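You operate a simulated robot arm through the tools that you are given. There is no shell and no other tool.

You are at the controls of a simulated robot arm. One attempt, no reset.

## Task
Move the black hose end to outlet three.
Fine: shut and vent its old outlet before you part it, push it home in socket three, then open outlet three.
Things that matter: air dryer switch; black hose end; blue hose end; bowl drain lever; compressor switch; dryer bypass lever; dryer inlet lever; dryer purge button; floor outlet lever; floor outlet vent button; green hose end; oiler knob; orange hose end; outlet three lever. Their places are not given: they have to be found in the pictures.

Only the result counts: the job must be done as asked and must still hold three seconds after the hand-in. Knocking over, shifting, dropping, spilling or breaking anything else fails it.

## Robot
A 7-joint arm with a two-finger parallel gripper, fixed in place. Base frame: the origin is on the floor under the middle of its stand, x ahead of it, y to its left, z up. Readings come in mm, rad, newtons and seconds.
It reaches about 1247 mm from its shoulder. Its first joint turns from -2.304 to 2.304 rad. Payload 3.91 kg.
The TCP is the grasp point between the finger pads, 30 mm short of the fingertips. In the tool frame z runs along the fingers and y along their closing line. The gripper opens to 110 mm. The fingers are 20 mm wide and 10 mm thick; the gripper's body (48 by 112 mm) begins 55 mm behind the TCP.
Orientation is that of the tool frame in the base frame, as [roll, pitch, yaw] about the fixed x, y, z axes, in that order (R = Rz(yaw) Ry(pitch) Rx(roll)). With the fingers straight down and closing along the base's y, the tool's x points along the base's -x, its y along +y and its z along -z.

## Interface
- The arm moves only by the tool arm_command. Its argument "steps" is a list of rows, each an object of numbers (a shift or turn left out is 0, a gripper value left out holds the last): "dx", "dy", "dz": the shift along the tool's x, y, z in cm; "wx", "wy", "wz": the turn, a rotation vector about the tool's x, y, z in rad. In form: [{"dx": .., "dy": .., "dz": .., "wx": .., "wy": .., "wz": ..}, ...]. A call has 1 to 20 rows; each row shifts and turns the commanded pose from where the row before left it, along the tool's axes as they then stand. "fingers" is the finger opening in cm, from 0 to 11, set as the call begins (left out, the last holds). A row lasts 0.2 s, in which the tool goes at most 50 mm and 0.15 rad; a call with a longer step from one row to the next is refused whole, and so is a gripper value outside its range. Where a pose cannot be reached the arm comes as near as it can. A force on the tool above 90 N (or 10 N above the force at the start of the call, whichever is more), or a blocked arm, ends the call early, and 0.2 s more pass. Each finger travels about 108 mm/s and halts on what it meets, pressing with about 22 N; the grip force reading is that of the motor and also rises with nothing between the fingers. The clock runs only during rows and for 0.2 s after the last one: add rows that do not move to give the fingers time. It gives the time, the measured TCP pose, the force on the tool (base axes), the opening and the grip force at its end, in the units of the frame above (readings bear some noise), with the torque about the TCP (base axes, N m) and any sound that the robot's microphone picked up, and new pictures: "views" is both (left out), scene, wrist or none.
- Cameras (640 x 400 px; columns grow to the right, rows downward): "scene" is fixed at [220.9, 498.6, 1437.3]; the picture's right is [0.92, -0.38, 0.00], its down [-0.10, -0.24, -0.96] and it looks along [0.37, 0.89, -0.26] (base axes); focal length 214 px, centre (320, 200). "wrist" rides on the gripper at [72, 17, -103] in the tool frame; the picture's right is [-0.23, 0.97, 0.00], its down [-0.76, -0.18, -0.62] and it looks along [-0.61, -0.14, 0.78] (tool axes); focal length 222 px, centre (320, 200).
- point_at(camera, pixels): there is no depth. For up to 12 entries [column, row, z] of the newest picture of that camera ("zoom" is the newest enlarged one), the place [x, y] in the base frame at which the ray of that pixel passes the height z, good to about 2 mm. No time passes.
- enlarge(camera, box): a new picture of the part [left, top, right, bottom] of that camera's present view, enlarged. No time passes.
- finish_job(): hands the job in; it is judged then, once.

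Open the gripper and draw the arm clear of the work before you hand the job in, unless the task says otherwise.

The tools are called as name(argument=value, ...) on one line, values as JSON. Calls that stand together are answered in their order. arm_command: Moves the arm, as the interface text tells. Its arguments: {"type":"object","properties":{"steps":{"type":"array"},"fingers":{"type":"number"},"views":{"type":"string","enum":["both","scene","wrist","none"]}},"required":["steps"]} The other tools are called the same way: point_at (camera, pixels) gives the place at which the rays of pixels pass given heights; enlarge (camera, box) takes an enlarged picture of a part of a camera's view; finish_job () hands the job in.

At the start:

```text
t: 0.0
eef_pos: [514.8, 429.7, 1232.2]
orientation: [-3.14, 0.001, 3.14]
ft_force: [0.2, -0.3, -0.5]
wrist_torque: [-0.01, -0.02, -0.01]
opening: 109.8
finger_force: 0.0
```

scene: 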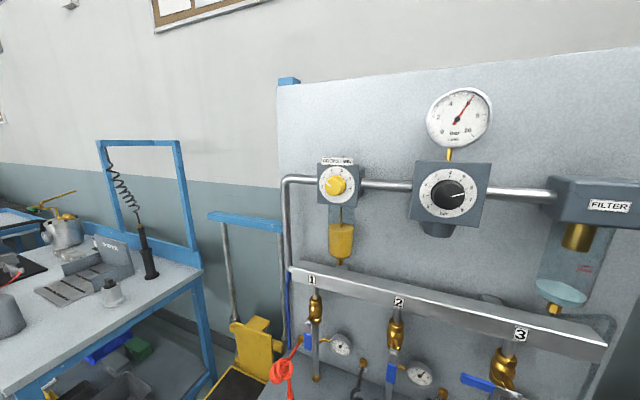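
wrist: 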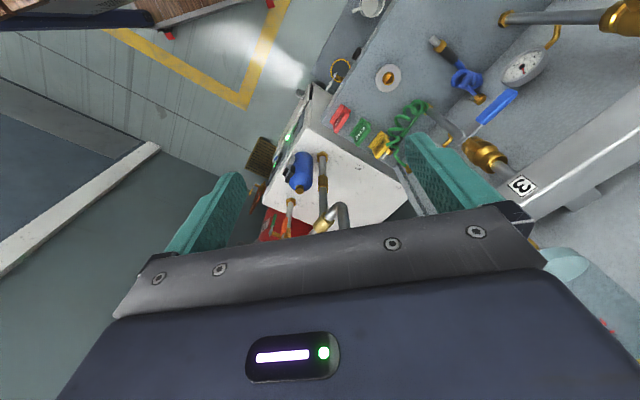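

The scene picture shows a panel with outlets 1, 2, 3 along a header (labels at about (312,280), (398,302), (521,334)). I enlarge the parts of both views to identify things.

enlarge(camera="scene", box=[260, 240, 450, 400])

enlarge(camera="scene", box=[400, 240, 640, 400])

enlarge(camera="wrist", box=[240, 0, 480, 240])

enlarge(camera="wrist", box=[400, 0, 640, 240])

```text
2.50 times, centred on (355, 320) of scene
```

zoom: 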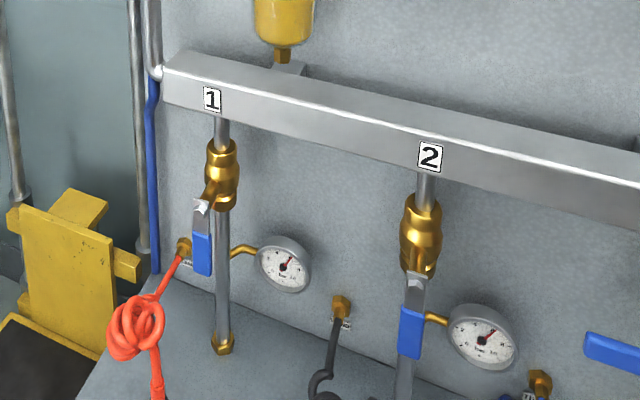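

```text
2.50 times, centred on (520, 320) of scene
```

zoom: 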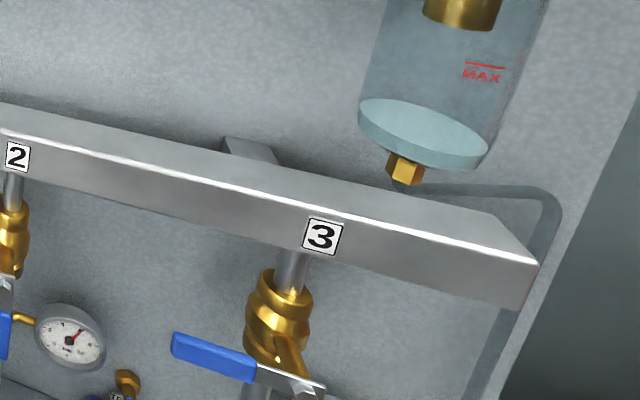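

```text
1.67 times, centred on (360, 120) of wrist
```

zoom: 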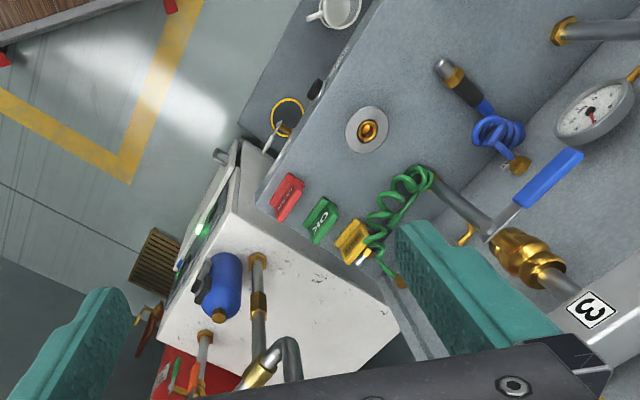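

```text
1.67 times, centred on (520, 120) of wrist
```

zoom: 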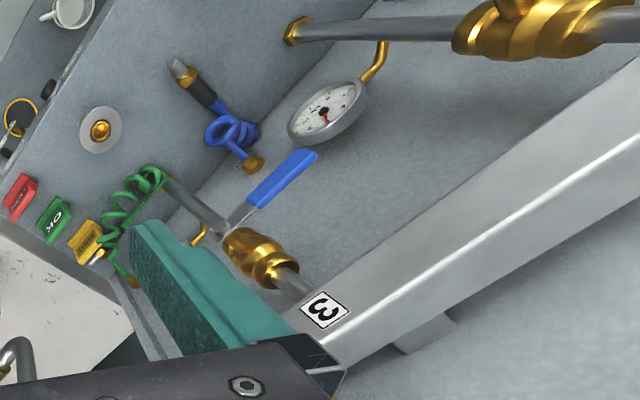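

Label 3 triangulates to about (640, 636, 1128) and labels 1 and 2 lie on a 45° line, so the panel faces the arm along (0.707,0.707). I turn the tool by 45° about vertical so the wrist camera faces the panel, while staying in free space.

arm_command(steps=[{"wz": -0.131}, {"wz": -0.131}, {"wz": -0.131}, {"wz": -0.131}, {"wz": -0.131}, {"wz": -0.131}, {"dx": 4}, {"dx": 4}])

```text
t: 1.8
eef_pos: [460.0, 373.1, 1231.4]
orientation: [-3.141, -0.002, -2.355]
ft_force: [0.5, 0.1, -0.7]
wrist_torque: [-0.01, 0.01, 0.0]
opening: 110.0
finger_force: 0.1
```

scene: 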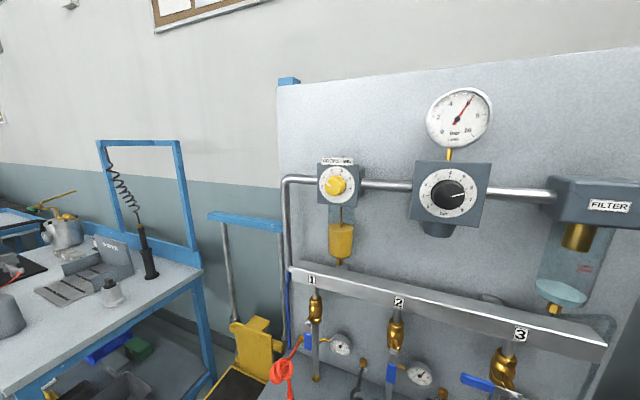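
wrist: 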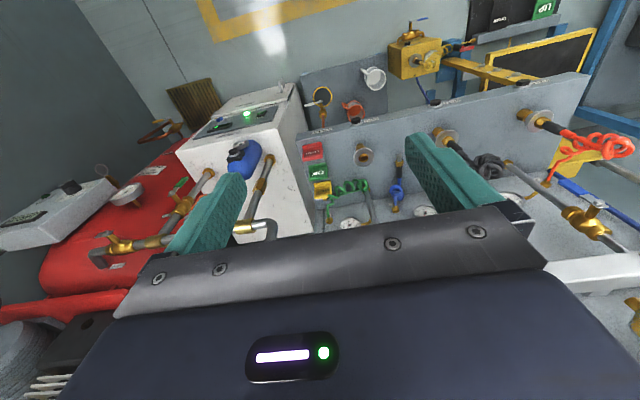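

The wrist picture is upside down relative to the room; sockets show at (362,155), (440,138) and (538,118), with hoses nearby. I enlarge those areas.

enlarge(camera="wrist", box=[280, 60, 440, 240])

enlarge(camera="wrist", box=[400, 0, 640, 240])

enlarge(camera="wrist", box=[80, 60, 320, 260])

```text
2.22 times, centred on (360, 150) of wrist
```

zoom: 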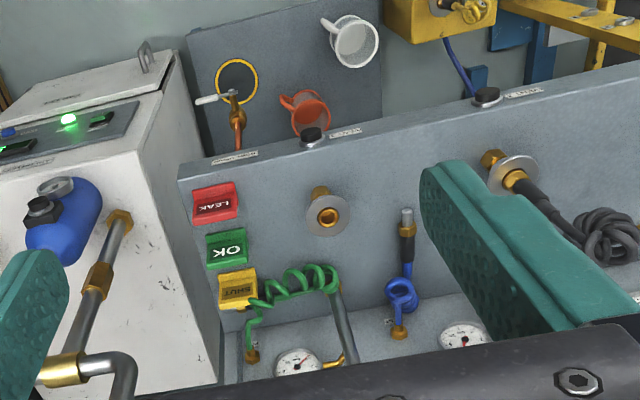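

```text
1.67 times, centred on (520, 120) of wrist
```

zoom: 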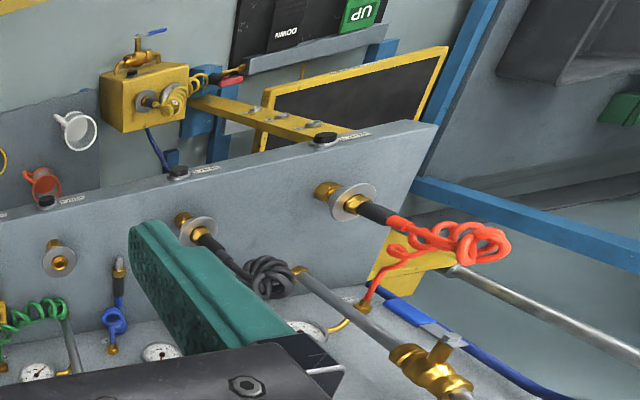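

```text
2.00 times, centred on (200, 160) of wrist
```

zoom: 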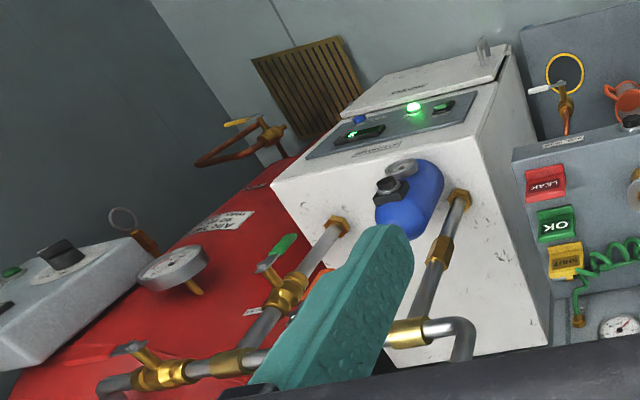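

Triangulating socket 3 gives about (556,558,852) and its black vent cap about (510,513,787), so that board slopes at 45°. Next I enlarge the labels beside the vent caps to see which outlet is which.

enlarge(camera="wrist", box=[300, 100, 380, 150])

enlarge(camera="wrist", box=[400, 80, 480, 130])

enlarge(camera="wrist", box=[490, 60, 570, 110])

enlarge(camera="wrist", box=[340, 150, 420, 220])

enlarge(camera="wrist", box=[500, 80, 640, 240])

```text
8.00 times, centred on (340, 125) of wrist
```

zoom: 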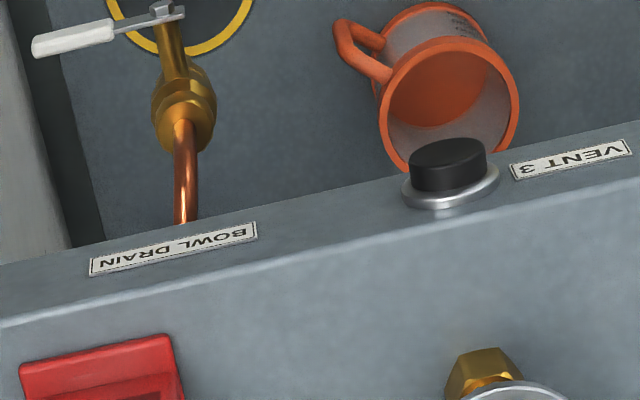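

```text
8.00 times, centred on (440, 105) of wrist
```

zoom: 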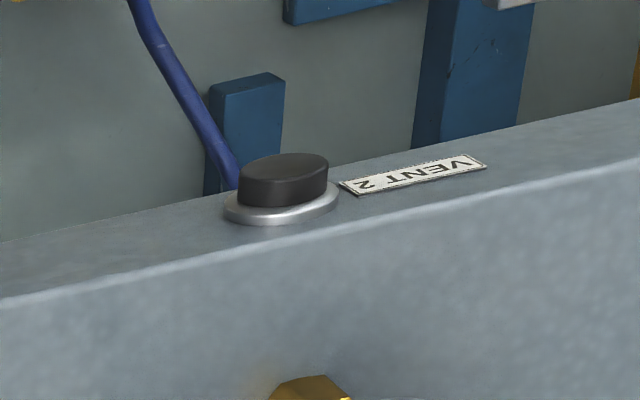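

```text
8.00 times, centred on (530, 85) of wrist
```

zoom: 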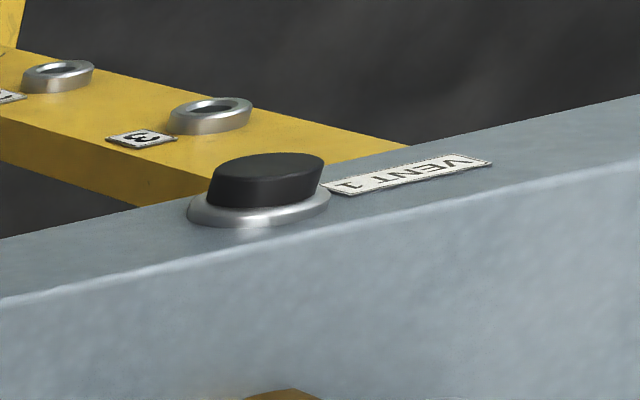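

```text
5.71 times, centred on (380, 185) of wrist
```

zoom: 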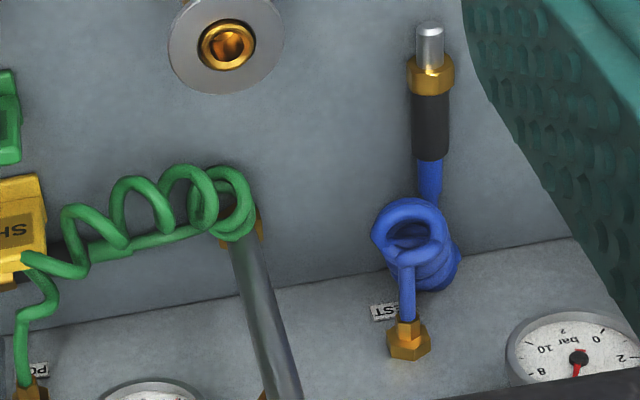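

```text
2.50 times, centred on (570, 160) of wrist
```

zoom: 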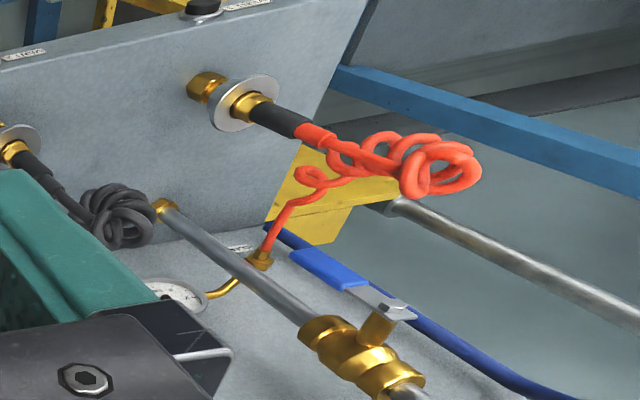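

Vent 1, 2 and 3 caps and a "BOWL DRAIN" label are legible. I enlarge the yellow box with the blue-handled valve near (415,50), possibly the floor outlet, and the black hose in socket 2.

enlarge(camera="wrist", box=[370, 0, 500, 110])

enlarge(camera="wrist", box=[420, 110, 540, 200])

enlarge(camera="wrist", box=[440, 0, 640, 120])

enlarge(camera="wrist", box=[280, 130, 400, 230])

```text
3.64 times, centred on (435, 55) of wrist
```

zoom: 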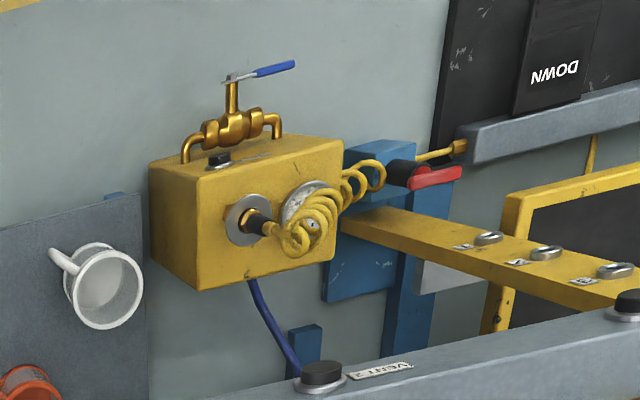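

```text
4.44 times, centred on (480, 155) of wrist
```

zoom: 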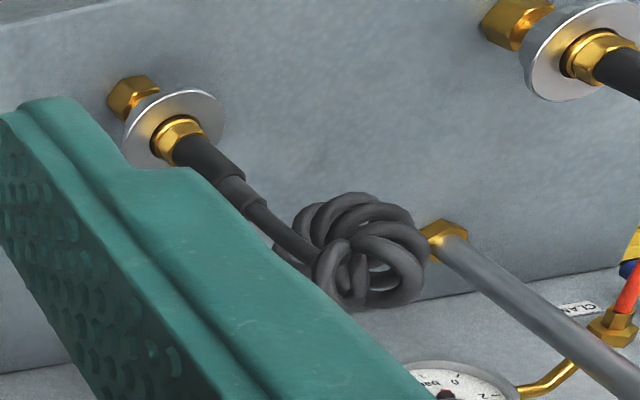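

```text
3.20 times, centred on (540, 60) of wrist
```

zoom: 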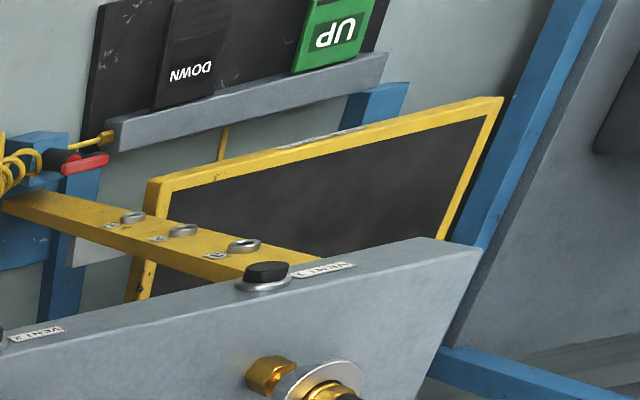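

```text
4.00 times, centred on (340, 180) of wrist
```

zoom: 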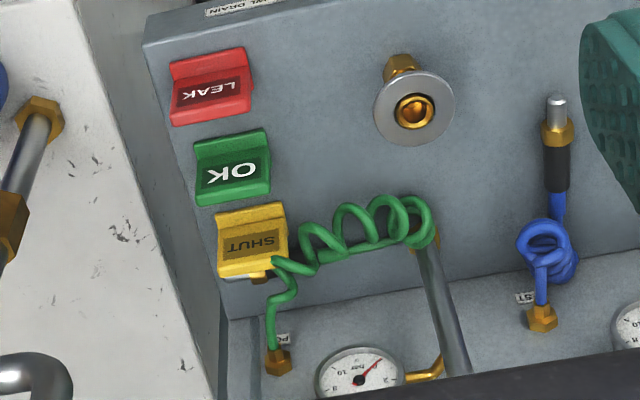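

Black hose end is plugged in socket 2 (flange about (440,138)); the floor box carries only a yellow hose, so the old outlet is outlet 2. I move lower and back with a forward tilt to survey the bench, gauges and levers from the front.

arm_command(steps=[{"dx": 2, "dy": 4}, {"dx": 2, "dy": 4}, {"dx": 2, "dy": 4}, {"dx": 2, "dy": 3, "dz": 2}, {"dz": 4}, {"dz": 4}, {"dz": 4}, {"dz": 4}, {"wy": -0.14}, {"wy": -0.14}, {"wy": -0.14}])

```text
t: 4.2
eef_pos: [295.8, 421.7, 1053.2]
orientation: [3.141, 0.42, -2.354]
ft_force: [0.6, 0.1, 0.3]
wrist_torque: [-0.01, 0.04, -0.02]
opening: 110.2
finger_force: 0.1
```

scene: 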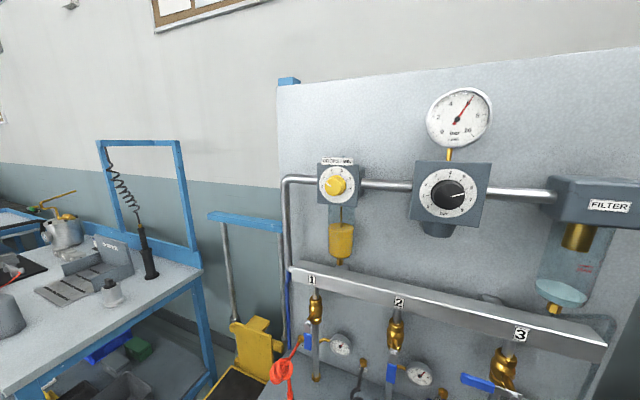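
wrist: 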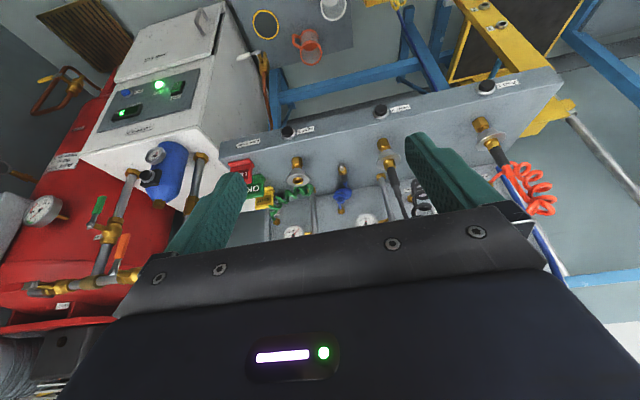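

The black gripper body hides the lower half of the wrist picture in this orientation. I turn the tool half round about its own axis so that the camera sits on the upper side when pointing forward.

arm_command(steps=[{"wz": 0.15}, {"wz": 0.15}, {"wz": 0.15}, {"wz": 0.15}, {"wz": 0.15}, {"wz": 0.15}, {"wz": 0.15}, {"wz": 0.15}, {"wz": 0.15}, {"wz": 0.15}], views="wrist")

```text
t: 6.4
eef_pos: [295.5, 422.1, 1054.1]
orientation: [2.723, 0.029, 2.42]
ft_force: [0.2, 0.3, 0.4]
wrist_torque: [-0.01, -0.03, 0.0]
opening: 110.1
finger_force: 0.1
```

wrist: 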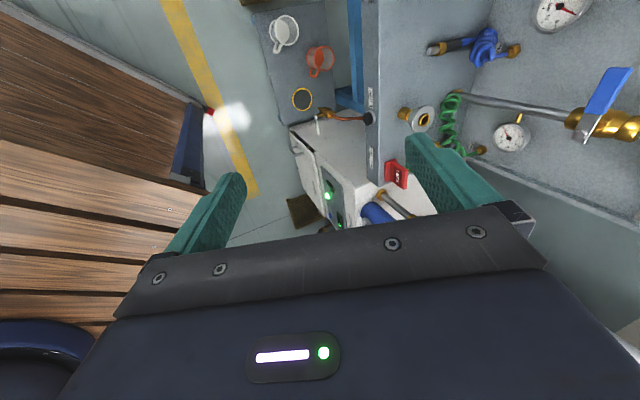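

The turn went through cleanly and the camera now looks sideways along the board. I finish the half turn with 1.64 rad more.

arm_command(steps=[{"wz": 0.149}, {"wz": 0.149}, {"wz": 0.149}, {"wz": 0.149}, {"wz": 0.149}, {"wz": 0.149}, {"wz": 0.149}, {"wz": 0.149}, {"wz": 0.149}, {"wz": 0.149}, {"wz": 0.149}], views="wrist")

```text
t: 8.8
eef_pos: [341.5, 446.1, 1013.0]
orientation: [3.141, -0.421, 0.789]
ft_force: [0.4, 0.6, -0.2]
wrist_torque: [0.03, 0.04, 0.02]
opening: 109.8
finger_force: 0.1
out of reach, approached as far as the arm can: row 6, 7, 8, 9, 10, 11
```

wrist: 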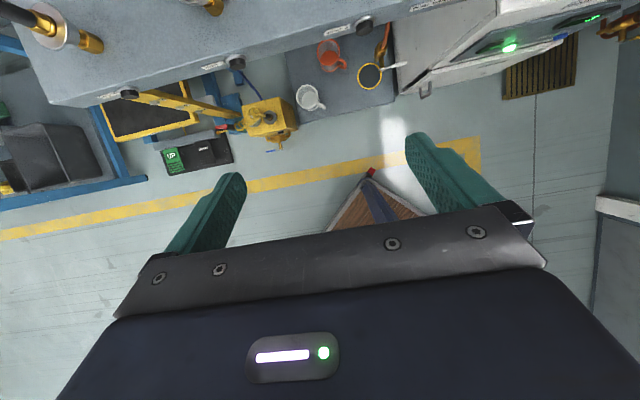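

The half turn is done (orientation about [π,-0.42,0.79]). I tilt the tool further forward and raise it so that the camera looks at the valves and the sockets upright.

arm_command(steps=[{"wy": 0.13}, {"wy": 0.13}, {"wy": 0.13, "dx": 2}, {"wy": 0.13, "dx": 2}, {"wy": 0.13, "dx": 2}, {"wy": 0.13, "dx": 2}, {"dx": 2}], views="wrist")

```text
t: 10.4
eef_pos: [383.3, 487.5, 1093.7]
orientation: [3.138, -1.199, 0.791]
ft_force: [0.3, 0.0, 0.9]
wrist_torque: [0.0, -0.01, 0.01]
opening: 109.9
finger_force: 0.0
```

wrist: 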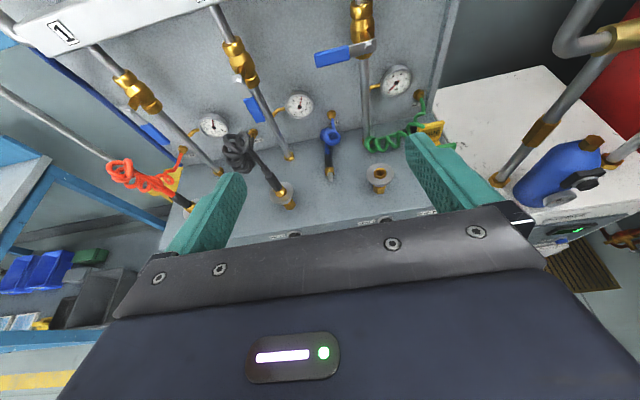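

Now the view is upright: lever 3 at (345,55), lever 2 at (252,108), lever 1 at (153,130), socket 3 at (379,180), black hose end at (283,195). I enlarge for detail.

enlarge(camera="wrist", box=[200, 60, 330, 220])

enlarge(camera="wrist", box=[300, 0, 450, 110])

enlarge(camera="wrist", box=[300, 100, 460, 230])

enlarge(camera="wrist", box=[90, 60, 250, 220])

```text
2.50 times, centred on (265, 140) of wrist
```

zoom: 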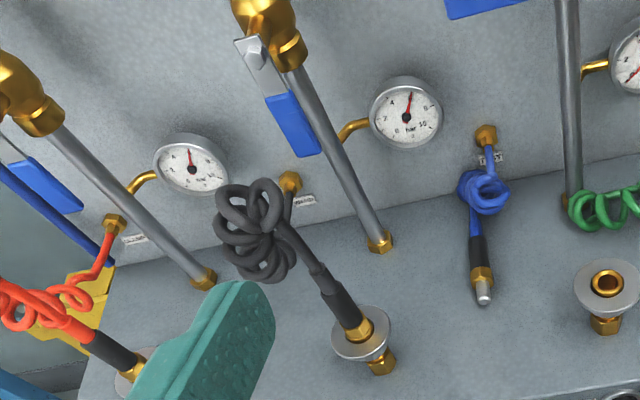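

```text
3.64 times, centred on (375, 55) of wrist
```

zoom: 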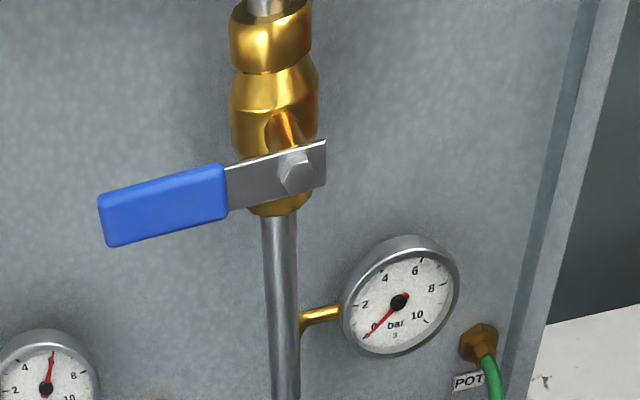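

```text
3.08 times, centred on (380, 165) of wrist
```

zoom: 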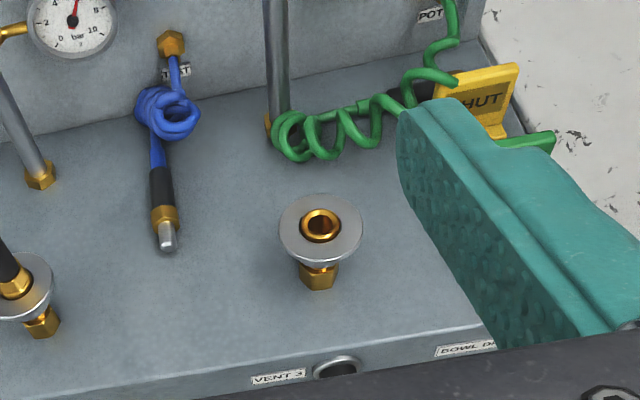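

```text
2.50 times, centred on (170, 140) of wrist
```

zoom: 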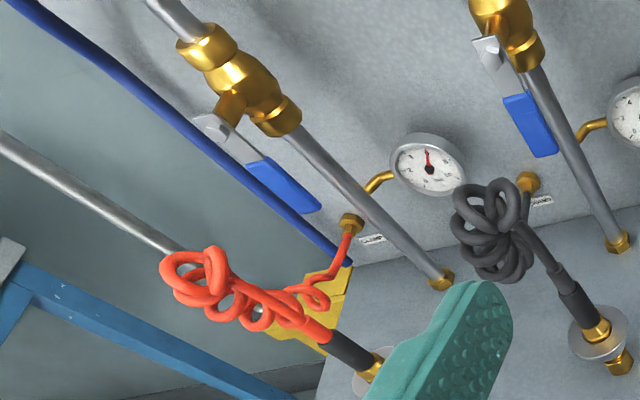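

Gauge 2 reads about 5 bar and gauge 3 reads 0; the shelf is horizontal with vent buttons on its front face, and sockets stand vertical. I fetch rays for the lever and socket pixels from both cameras to triangulate.

point_at(camera="wrist", pixels=[[239, 80.8, 1000], [239, 80.8, 1050], [259.8, 122, 900], [259.8, 122, 1000], [368.7, 47.3, 1000], [368.7, 47.3, 1050], [317.3, 60.5, 1000], [317.3, 60.5, 1050], [380, 173.1, 800], [380, 173.1, 860], [281.4, 193.2, 800], [281.4, 193.2, 860]])

point_at(camera="scene", pixels=[[393, 353.2, 1000], [393, 353.2, 1050], [391, 382, 900], [391, 382, 1000], [514, 394, 1000], [514, 394, 1050], [464, 378, 1000], [464, 378, 1050]])

```text
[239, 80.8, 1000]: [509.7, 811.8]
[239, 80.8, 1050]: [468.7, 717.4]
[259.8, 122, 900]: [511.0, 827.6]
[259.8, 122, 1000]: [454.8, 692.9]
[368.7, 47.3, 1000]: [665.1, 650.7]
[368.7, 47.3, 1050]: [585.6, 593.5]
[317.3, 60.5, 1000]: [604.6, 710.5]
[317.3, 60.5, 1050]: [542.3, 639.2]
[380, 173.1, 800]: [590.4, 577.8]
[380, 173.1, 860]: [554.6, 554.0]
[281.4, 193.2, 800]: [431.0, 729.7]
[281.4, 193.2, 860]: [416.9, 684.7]
```

```text
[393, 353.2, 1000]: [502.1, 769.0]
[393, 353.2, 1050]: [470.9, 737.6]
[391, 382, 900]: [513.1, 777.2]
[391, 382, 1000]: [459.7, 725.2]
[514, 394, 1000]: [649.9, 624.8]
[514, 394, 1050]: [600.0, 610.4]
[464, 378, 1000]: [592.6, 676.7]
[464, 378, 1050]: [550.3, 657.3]
```

Lever 2's nut triangulates to (481,747,1034) with its handle hanging down to z≈961; lever 3's nut to (620,617,1032) with its handle pointing left to (565,664). I query more rays: gauge 2, the black hose coil, sleeve top and bottom, shelf front.

point_at(camera="wrist", pixels=[[299.4, 105.2, 900], [299.4, 105.2, 1000], [239, 150, 900], [239, 150, 1000], [277, 187.2, 860], [277, 187.2, 900], [265.8, 168.8, 900], [265.8, 168.8, 940], [250, 133, 950], [250, 133, 1000]])

point_at(camera="scene", pixels=[[420.2, 374.8, 900], [420.2, 374.8, 1000], [359, 392, 900], [359, 392, 950], [364, 362, 950], [364, 362, 1000], [362, 372, 950], [362, 372, 1000]])

enlarge(camera="scene", box=[330, 320, 460, 400])

```text
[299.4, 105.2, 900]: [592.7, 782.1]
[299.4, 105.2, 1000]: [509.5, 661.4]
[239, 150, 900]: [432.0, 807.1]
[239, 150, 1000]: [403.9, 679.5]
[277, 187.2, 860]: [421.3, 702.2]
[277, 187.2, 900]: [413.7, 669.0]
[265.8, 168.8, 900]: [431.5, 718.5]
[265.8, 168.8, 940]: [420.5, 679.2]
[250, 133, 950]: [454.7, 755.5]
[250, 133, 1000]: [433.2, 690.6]
```

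```text
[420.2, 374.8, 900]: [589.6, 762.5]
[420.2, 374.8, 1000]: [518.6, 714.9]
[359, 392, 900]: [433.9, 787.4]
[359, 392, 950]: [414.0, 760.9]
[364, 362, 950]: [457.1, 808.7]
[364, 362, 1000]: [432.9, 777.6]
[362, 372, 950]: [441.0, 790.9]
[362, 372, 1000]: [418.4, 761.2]
```

```text
4.92 times, centred on (395, 360) of scene
```

zoom: 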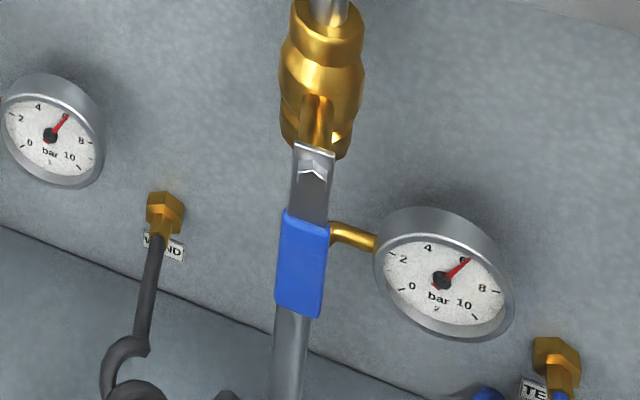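

Gauge 2 sits at n≈934 well behind the levers, and the black coil tops out near z≈957, below the lever sweep. I close the fingers and approach a point right of lever 2's handle.

arm_command(fingers=0, steps=[{"dx": -0.56, "dy": -1.52, "dz": 3.74}, {"dx": -0.56, "dy": -1.52, "dz": 3.74}, {"dx": -0.56, "dy": -1.52, "dz": 3.74}, {"dx": -0.56, "dy": -1.52, "dz": 3.74}, {"dx": -0.56, "dy": -1.52, "dz": 3.74}, {}])

```text
t: 11.8
eef_pos: [443.0, 657.6, 1001.9]
orientation: [3.14, -1.201, 0.791]
ft_force: [-0.4, -0.1, 0.0]
wrist_torque: [-0.01, 0.0, -0.01]
opening: 0.0
finger_force: 21.7
```

scene: 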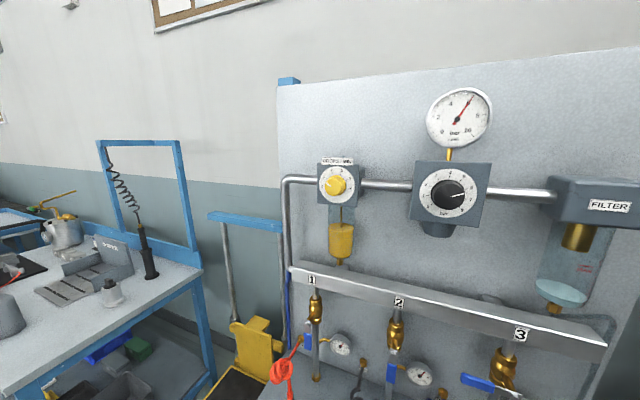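
wrist: 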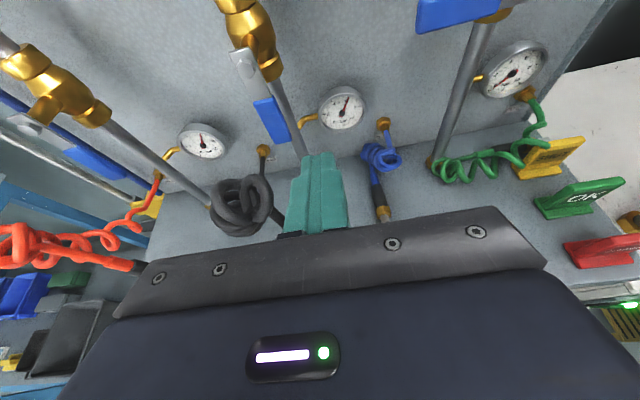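

Closed fingers show at (318,190) and lever 2's handle at (272,120) to their left. I re-check the handle position from this nearer view.

point_at(camera="wrist", pixels=[[281, 141, 961], [281, 141, 970], [262, 99, 1000], [262, 99, 1010], [243, 62, 1034], [243, 62, 1040], [318, 157, 980], [318, 157, 990]])

enlarge(camera="wrist", box=[200, 0, 400, 250])

```text
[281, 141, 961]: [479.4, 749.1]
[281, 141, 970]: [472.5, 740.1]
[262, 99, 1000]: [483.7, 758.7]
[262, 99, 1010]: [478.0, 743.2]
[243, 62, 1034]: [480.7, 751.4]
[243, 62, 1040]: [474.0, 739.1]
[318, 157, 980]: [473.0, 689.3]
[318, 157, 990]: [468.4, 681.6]
```

```text
1.60 times, centred on (300, 125) of wrist
```

zoom: 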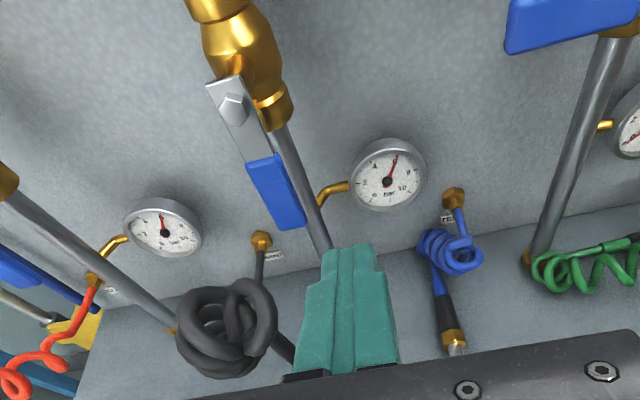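

The handle's lower end confirms at u≈-190, z≈961 and the nut at z≈1034. I move in to the right of the handle and begin pushing it leftward along its arc.

arm_command(steps=[{"dx": 0.7, "dy": -0.3, "dz": 3.645}, {"dx": 0.7, "dy": -0.3, "dz": 3.645}, {"dx": 0.233, "dy": -1.3, "dz": -0.09}, {"dx": -0.298, "dy": -1.36, "dz": 0.116}, {"dx": 0.037, "dy": -1.39, "dz": -0.014}])

```text
t: 13.0
eef_pos: [461.2, 743.0, 984.6]
orientation: [3.138, -1.201, 0.792]
ft_force: [2.8, -0.6, -1.9]
wrist_torque: [-0.07, 0.03, -0.05]
opening: 0.1
finger_force: 21.7
```

scene: 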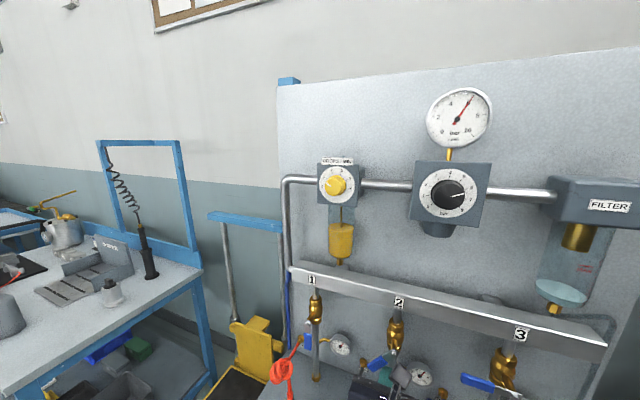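
wrist: 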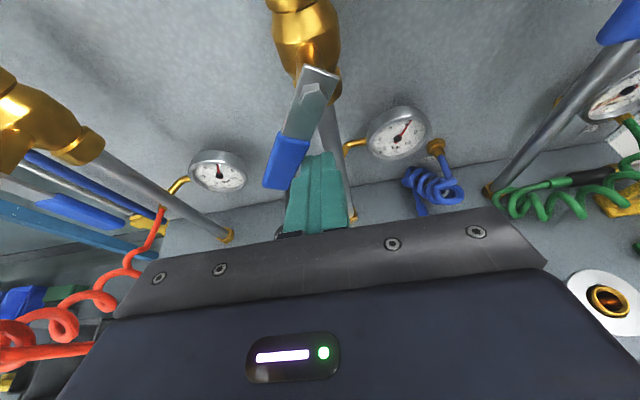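

The handle swings left with about 3 N. I continue along the arc to the stop.

arm_command(steps=[{"dx": 0.373, "dy": -1.35, "dz": -0.145}, {"dx": 0.68, "dy": -1.18, "dz": -0.264}, {"dx": 0.95, "dy": -0.96, "dz": -0.37}, {"dx": 1.146, "dy": -0.66, "dz": -0.445}])

```text
t: 14.0
eef_pos: [432.2, 773.0, 1016.3]
orientation: [3.137, -1.196, 0.794]
ft_force: [1.4, -5.7, -13.0]
wrist_torque: [-0.09, 0.2, -0.04]
opening: 0.1
finger_force: 22.7
```

scene: 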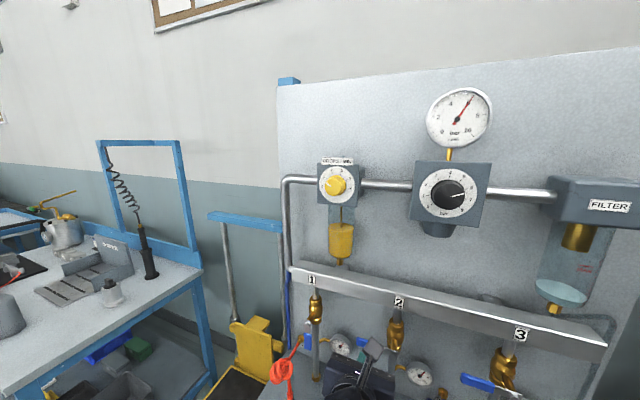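
wrist: 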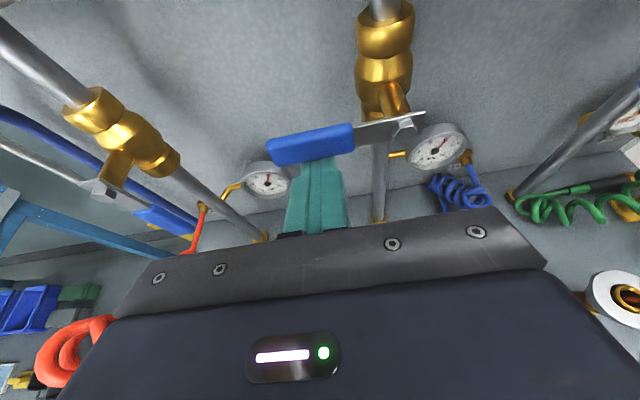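

The handle is now near horizontal and force has risen to 13 N downward, suggesting the stop. I check in an enlarged view before pushing any more.

enlarge(camera="scene", box=[330, 310, 530, 400])

enlarge(camera="wrist", box=[230, 60, 480, 210])

point_at(camera="wrist", pixels=[[270, 152, 1020], [270, 152, 1030], [270, 152, 1040], [406, 122, 1030], [406, 122, 1036], [354, 138, 1030], [354, 138, 1036]])

```text
3.20 times, centred on (430, 355) of scene
```

zoom: 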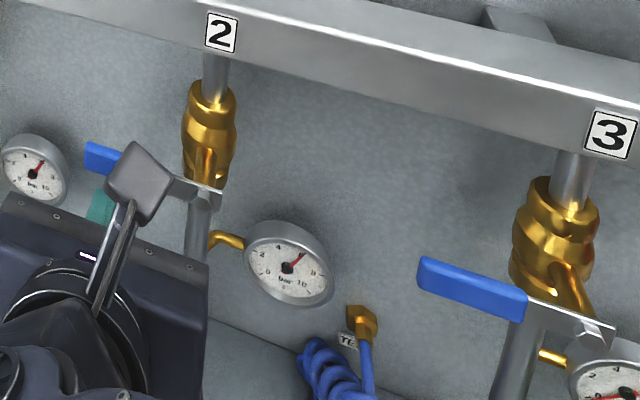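

```text
2.56 times, centred on (355, 135) of wrist
```

zoom: 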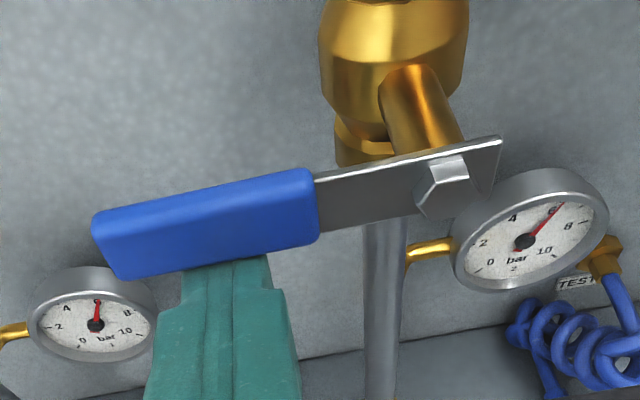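

```text
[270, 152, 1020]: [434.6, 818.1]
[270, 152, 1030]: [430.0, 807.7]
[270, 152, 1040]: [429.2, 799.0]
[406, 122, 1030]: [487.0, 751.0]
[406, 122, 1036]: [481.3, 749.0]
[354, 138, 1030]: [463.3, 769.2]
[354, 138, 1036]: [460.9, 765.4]
```

Lever 2 is horizontal just like lever 3 (handle tip at z≈1040, nut at 1034), so outlet 2 is shut; gauge 2 still holds ~6 bar. I lower off the handle and back straight out, then come down for a look at the vent 2 button.

arm_command(steps=[{"dx": -0.93, "dz": 0.36}, {"dx": -1.45, "dz": -3.73}, {"dx": -1.45, "dz": -3.73}, {"dx": -1.45, "dz": -3.73}, {"dx": -1.45, "dz": -3.73}, {"dx": -1.45, "dz": -3.73, "dy": 1.3}, {"dx": -4.0, "dz": 0, "dy": 1.3}, {"dx": -4.0, "dz": 0, "dy": 1.3}, {"dx": -3.0, "dz": 0, "dy": 1.2}])

```text
t: 16.0
eef_pos: [300.3, 564.7, 905.2]
orientation: [3.14, -1.199, 0.791]
ft_force: [0.2, 0.1, -0.4]
wrist_torque: [-0.03, 0.03, -0.02]
opening: 0.0
finger_force: 21.7
```

scene: 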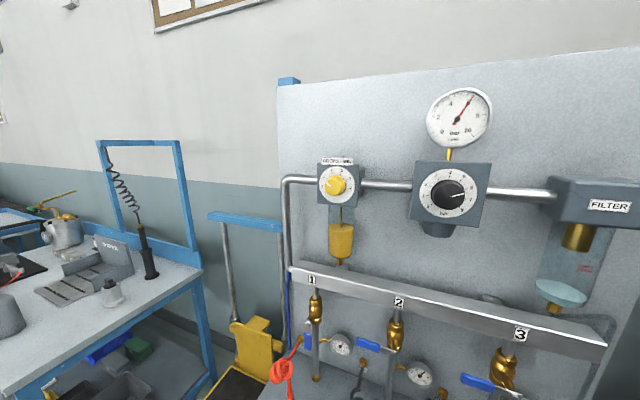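
wrist: 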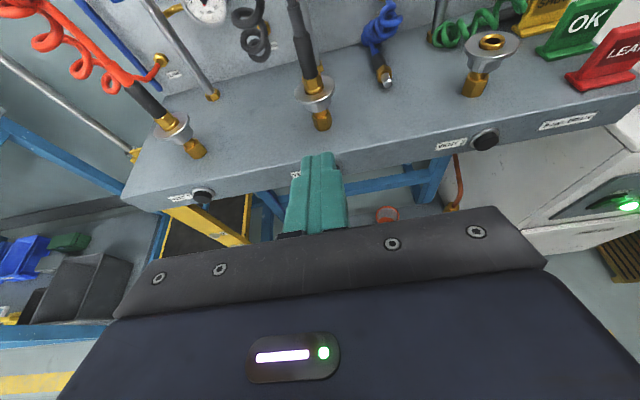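

The fingers hide vent 2, but vents 1 (203,195) and 3 (486,139) are visible, and vent 2 lies midway. I take rays on those, and on the shelf's front edge.

point_at(camera="wrist", pixels=[[203, 195, 775], [203, 195, 785], [203, 195, 795], [486, 139, 775], [486, 139, 785], [486, 139, 795], [296, 172, 785], [490, 42, 857], [490, 42, 850], [313, 92, 850], [313, 86, 850]])

enlarge(camera="wrist", box=[240, 0, 400, 200])

enlarge(camera="wrist", box=[400, 0, 560, 180])

enlarge(camera="scene", box=[330, 320, 460, 400])

```text
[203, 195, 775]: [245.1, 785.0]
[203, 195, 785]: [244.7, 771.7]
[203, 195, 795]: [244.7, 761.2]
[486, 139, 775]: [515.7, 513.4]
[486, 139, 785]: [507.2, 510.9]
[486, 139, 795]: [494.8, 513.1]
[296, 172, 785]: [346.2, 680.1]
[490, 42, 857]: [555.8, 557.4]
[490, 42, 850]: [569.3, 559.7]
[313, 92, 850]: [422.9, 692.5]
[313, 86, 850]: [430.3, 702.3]
```

```text
2.00 times, centred on (320, 100) of wrist
```

zoom: 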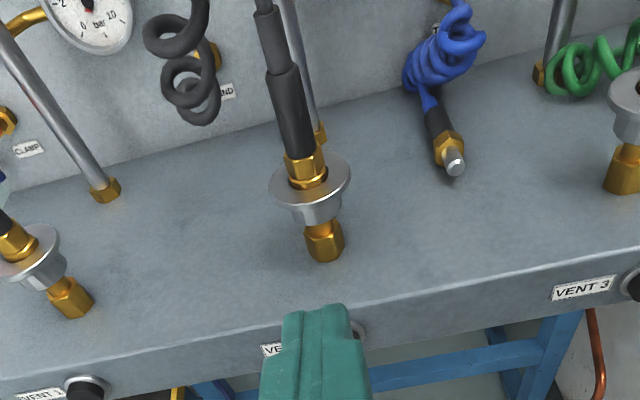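

```text
2.22 times, centred on (480, 90) of wrist
```

zoom: 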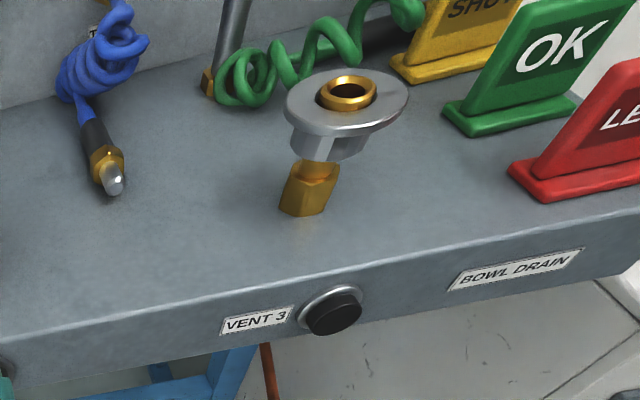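

```text
4.92 times, centred on (395, 360) of scene
```

zoom: 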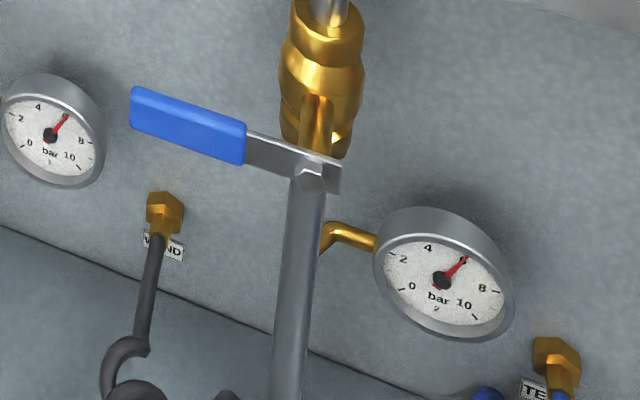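

Shelf-front vent buttons sit at z≈784 with n≈720 and vent 2 at u≈-188; lever 2 is shut in the scene view while gauge 2 still shows ~6 bar. I go down to just in front of the vent 2 button.

arm_command(steps=[{"dx": -3.06, "dz": 2.62}, {"dx": -3.06, "dz": 2.62}, {"dx": -3.06, "dz": 2.62}])

```text
t: 16.8
eef_pos: [328.1, 595.2, 790.1]
orientation: [3.141, -1.201, 0.793]
ft_force: [-0.6, -0.2, 0.0]
wrist_torque: [0.02, 0.03, -0.01]
opening: 0.0
finger_force: 21.8
```

scene: 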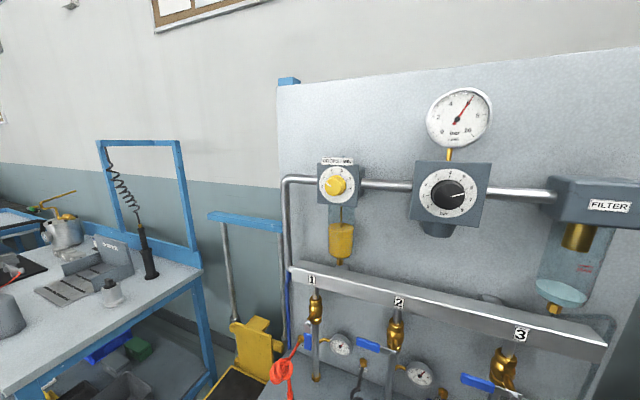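
wrist: 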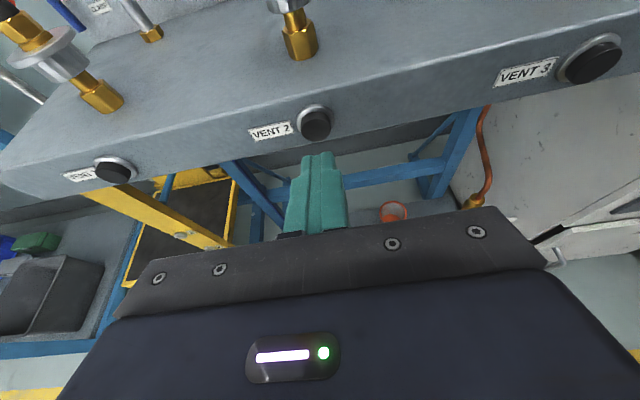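

Vent 2's cap is at (316,125), directly ahead of the fingertips at (318,155). I compute its place.

point_at(camera="wrist", pixels=[[316, 125, 775], [316, 125, 780], [316, 125, 785], [316, 125, 790], [318, 156, 779], [591, 64, 780], [591, 64, 785], [113, 172, 780], [113, 172, 785], [312, 108, 785], [312, 108, 795]])

enlarge(camera="wrist", box=[240, 60, 400, 240])

```text
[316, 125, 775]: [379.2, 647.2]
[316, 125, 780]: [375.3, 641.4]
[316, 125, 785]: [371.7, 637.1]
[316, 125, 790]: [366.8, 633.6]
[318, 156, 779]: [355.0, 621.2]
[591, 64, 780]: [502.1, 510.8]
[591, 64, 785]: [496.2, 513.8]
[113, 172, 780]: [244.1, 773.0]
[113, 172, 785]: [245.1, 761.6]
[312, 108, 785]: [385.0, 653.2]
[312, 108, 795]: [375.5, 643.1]
```

```text
2.22 times, centred on (320, 150) of wrist
```

zoom: 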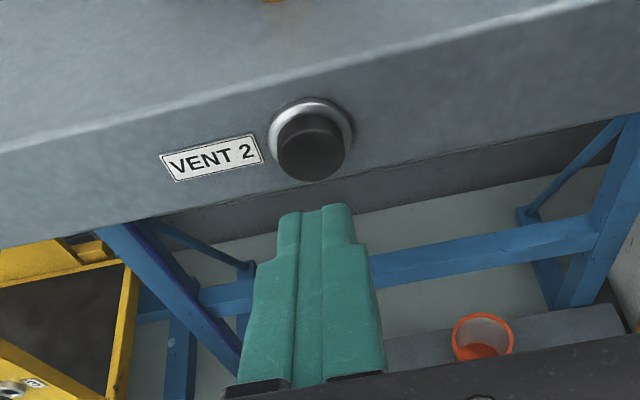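

The cap centre is at u≈-188, z≈781, n≈716, lined up with the fingertips. I advance horizontally until contact and press a few millimetres.

arm_command(steps=[{"dx": 0.36, "dz": 0.93}, {"dx": 0.36, "dz": 0.93}, {"dx": 0.29, "dz": 0.75}, {"dx": 0.11, "dz": 0.28}])

```text
t: 17.8
eef_pos: [350.5, 616.1, 791.1]
orientation: [3.138, -1.199, 0.794]
ft_force: [-0.6, 0.3, -0.8]
wrist_torque: [0.01, 0.02, 0.02]
opening: 0.3
finger_force: 21.8
```

scene: 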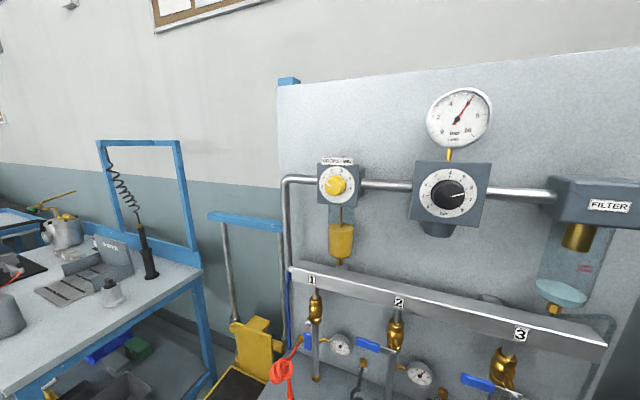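
wrist: 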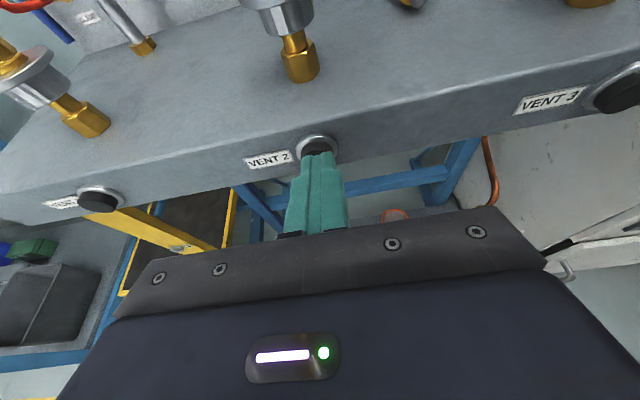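

No contact force yet with the tip about at the cap. I advance in smaller steps and hold a moment.

arm_command(steps=[{"dx": 0.145, "dz": 0.373}, {"dx": 0.145, "dz": 0.373}, {}])

```text
t: 18.6
eef_pos: [356.8, 621.9, 791.3]
orientation: [3.14, -1.198, 0.793]
ft_force: [-4.3, -4.9, 1.8]
wrist_torque: [-0.02, 0.0, 0.03]
opening: 0.1
finger_force: 21.7
heard: click
```

scene: 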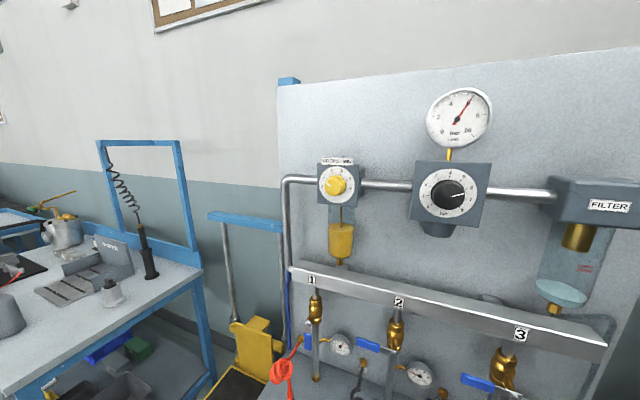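
wrist: 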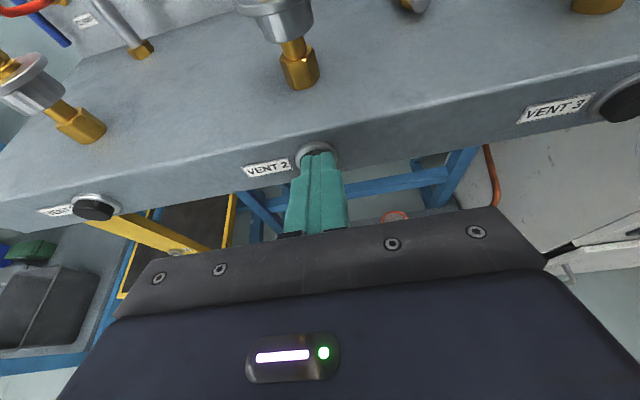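

A click was heard with about 6.5 N on the button. I check gauge 2.

enlarge(camera="scene", box=[330, 320, 460, 400])

```text
4.92 times, centred on (395, 360) of scene
```

zoom: 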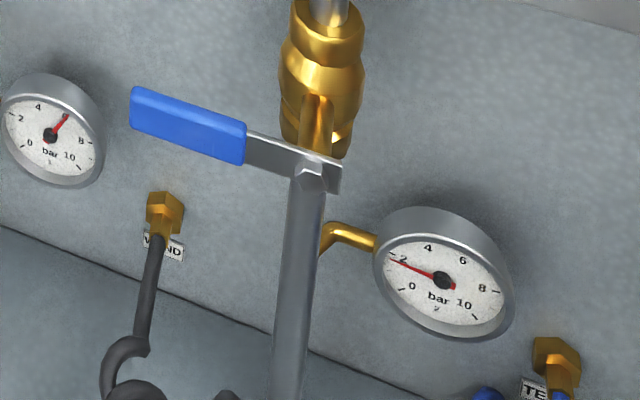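

Gauge 2 has fallen to about 2 bar. I keep holding the button until it is empty.

arm_command(steps=[{}, {}, {}, {}, {}, {}, {}, {}], views="scene")

enlarge(camera="scene", box=[330, 320, 460, 400])

```text
t: 20.4
eef_pos: [356.9, 621.4, 791.3]
orientation: [3.138, -1.2, 0.793]
ft_force: [-3.7, -5.4, 2.1]
wrist_torque: [0.01, 0.0, 0.02]
opening: 0.0
finger_force: 21.1
```

scene: 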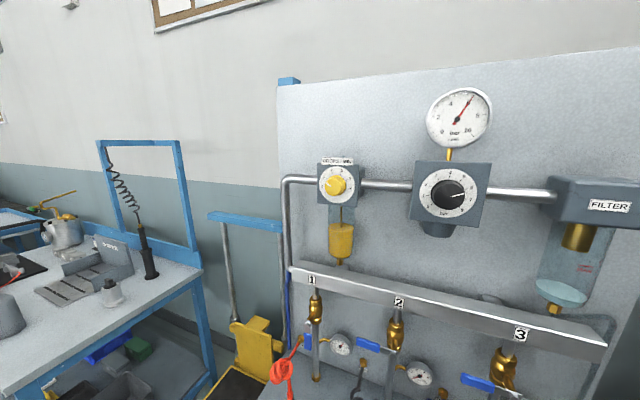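

```text
4.92 times, centred on (395, 360) of scene
```

zoom: 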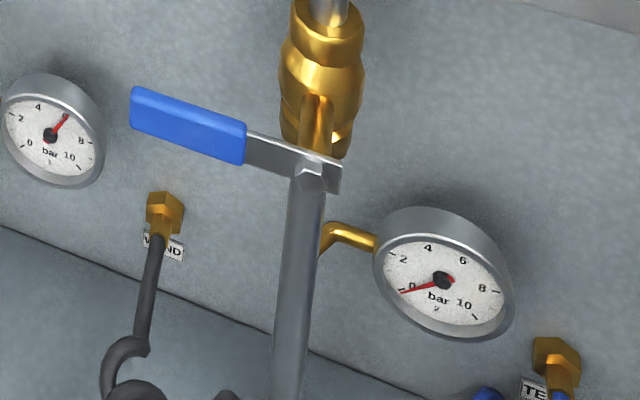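

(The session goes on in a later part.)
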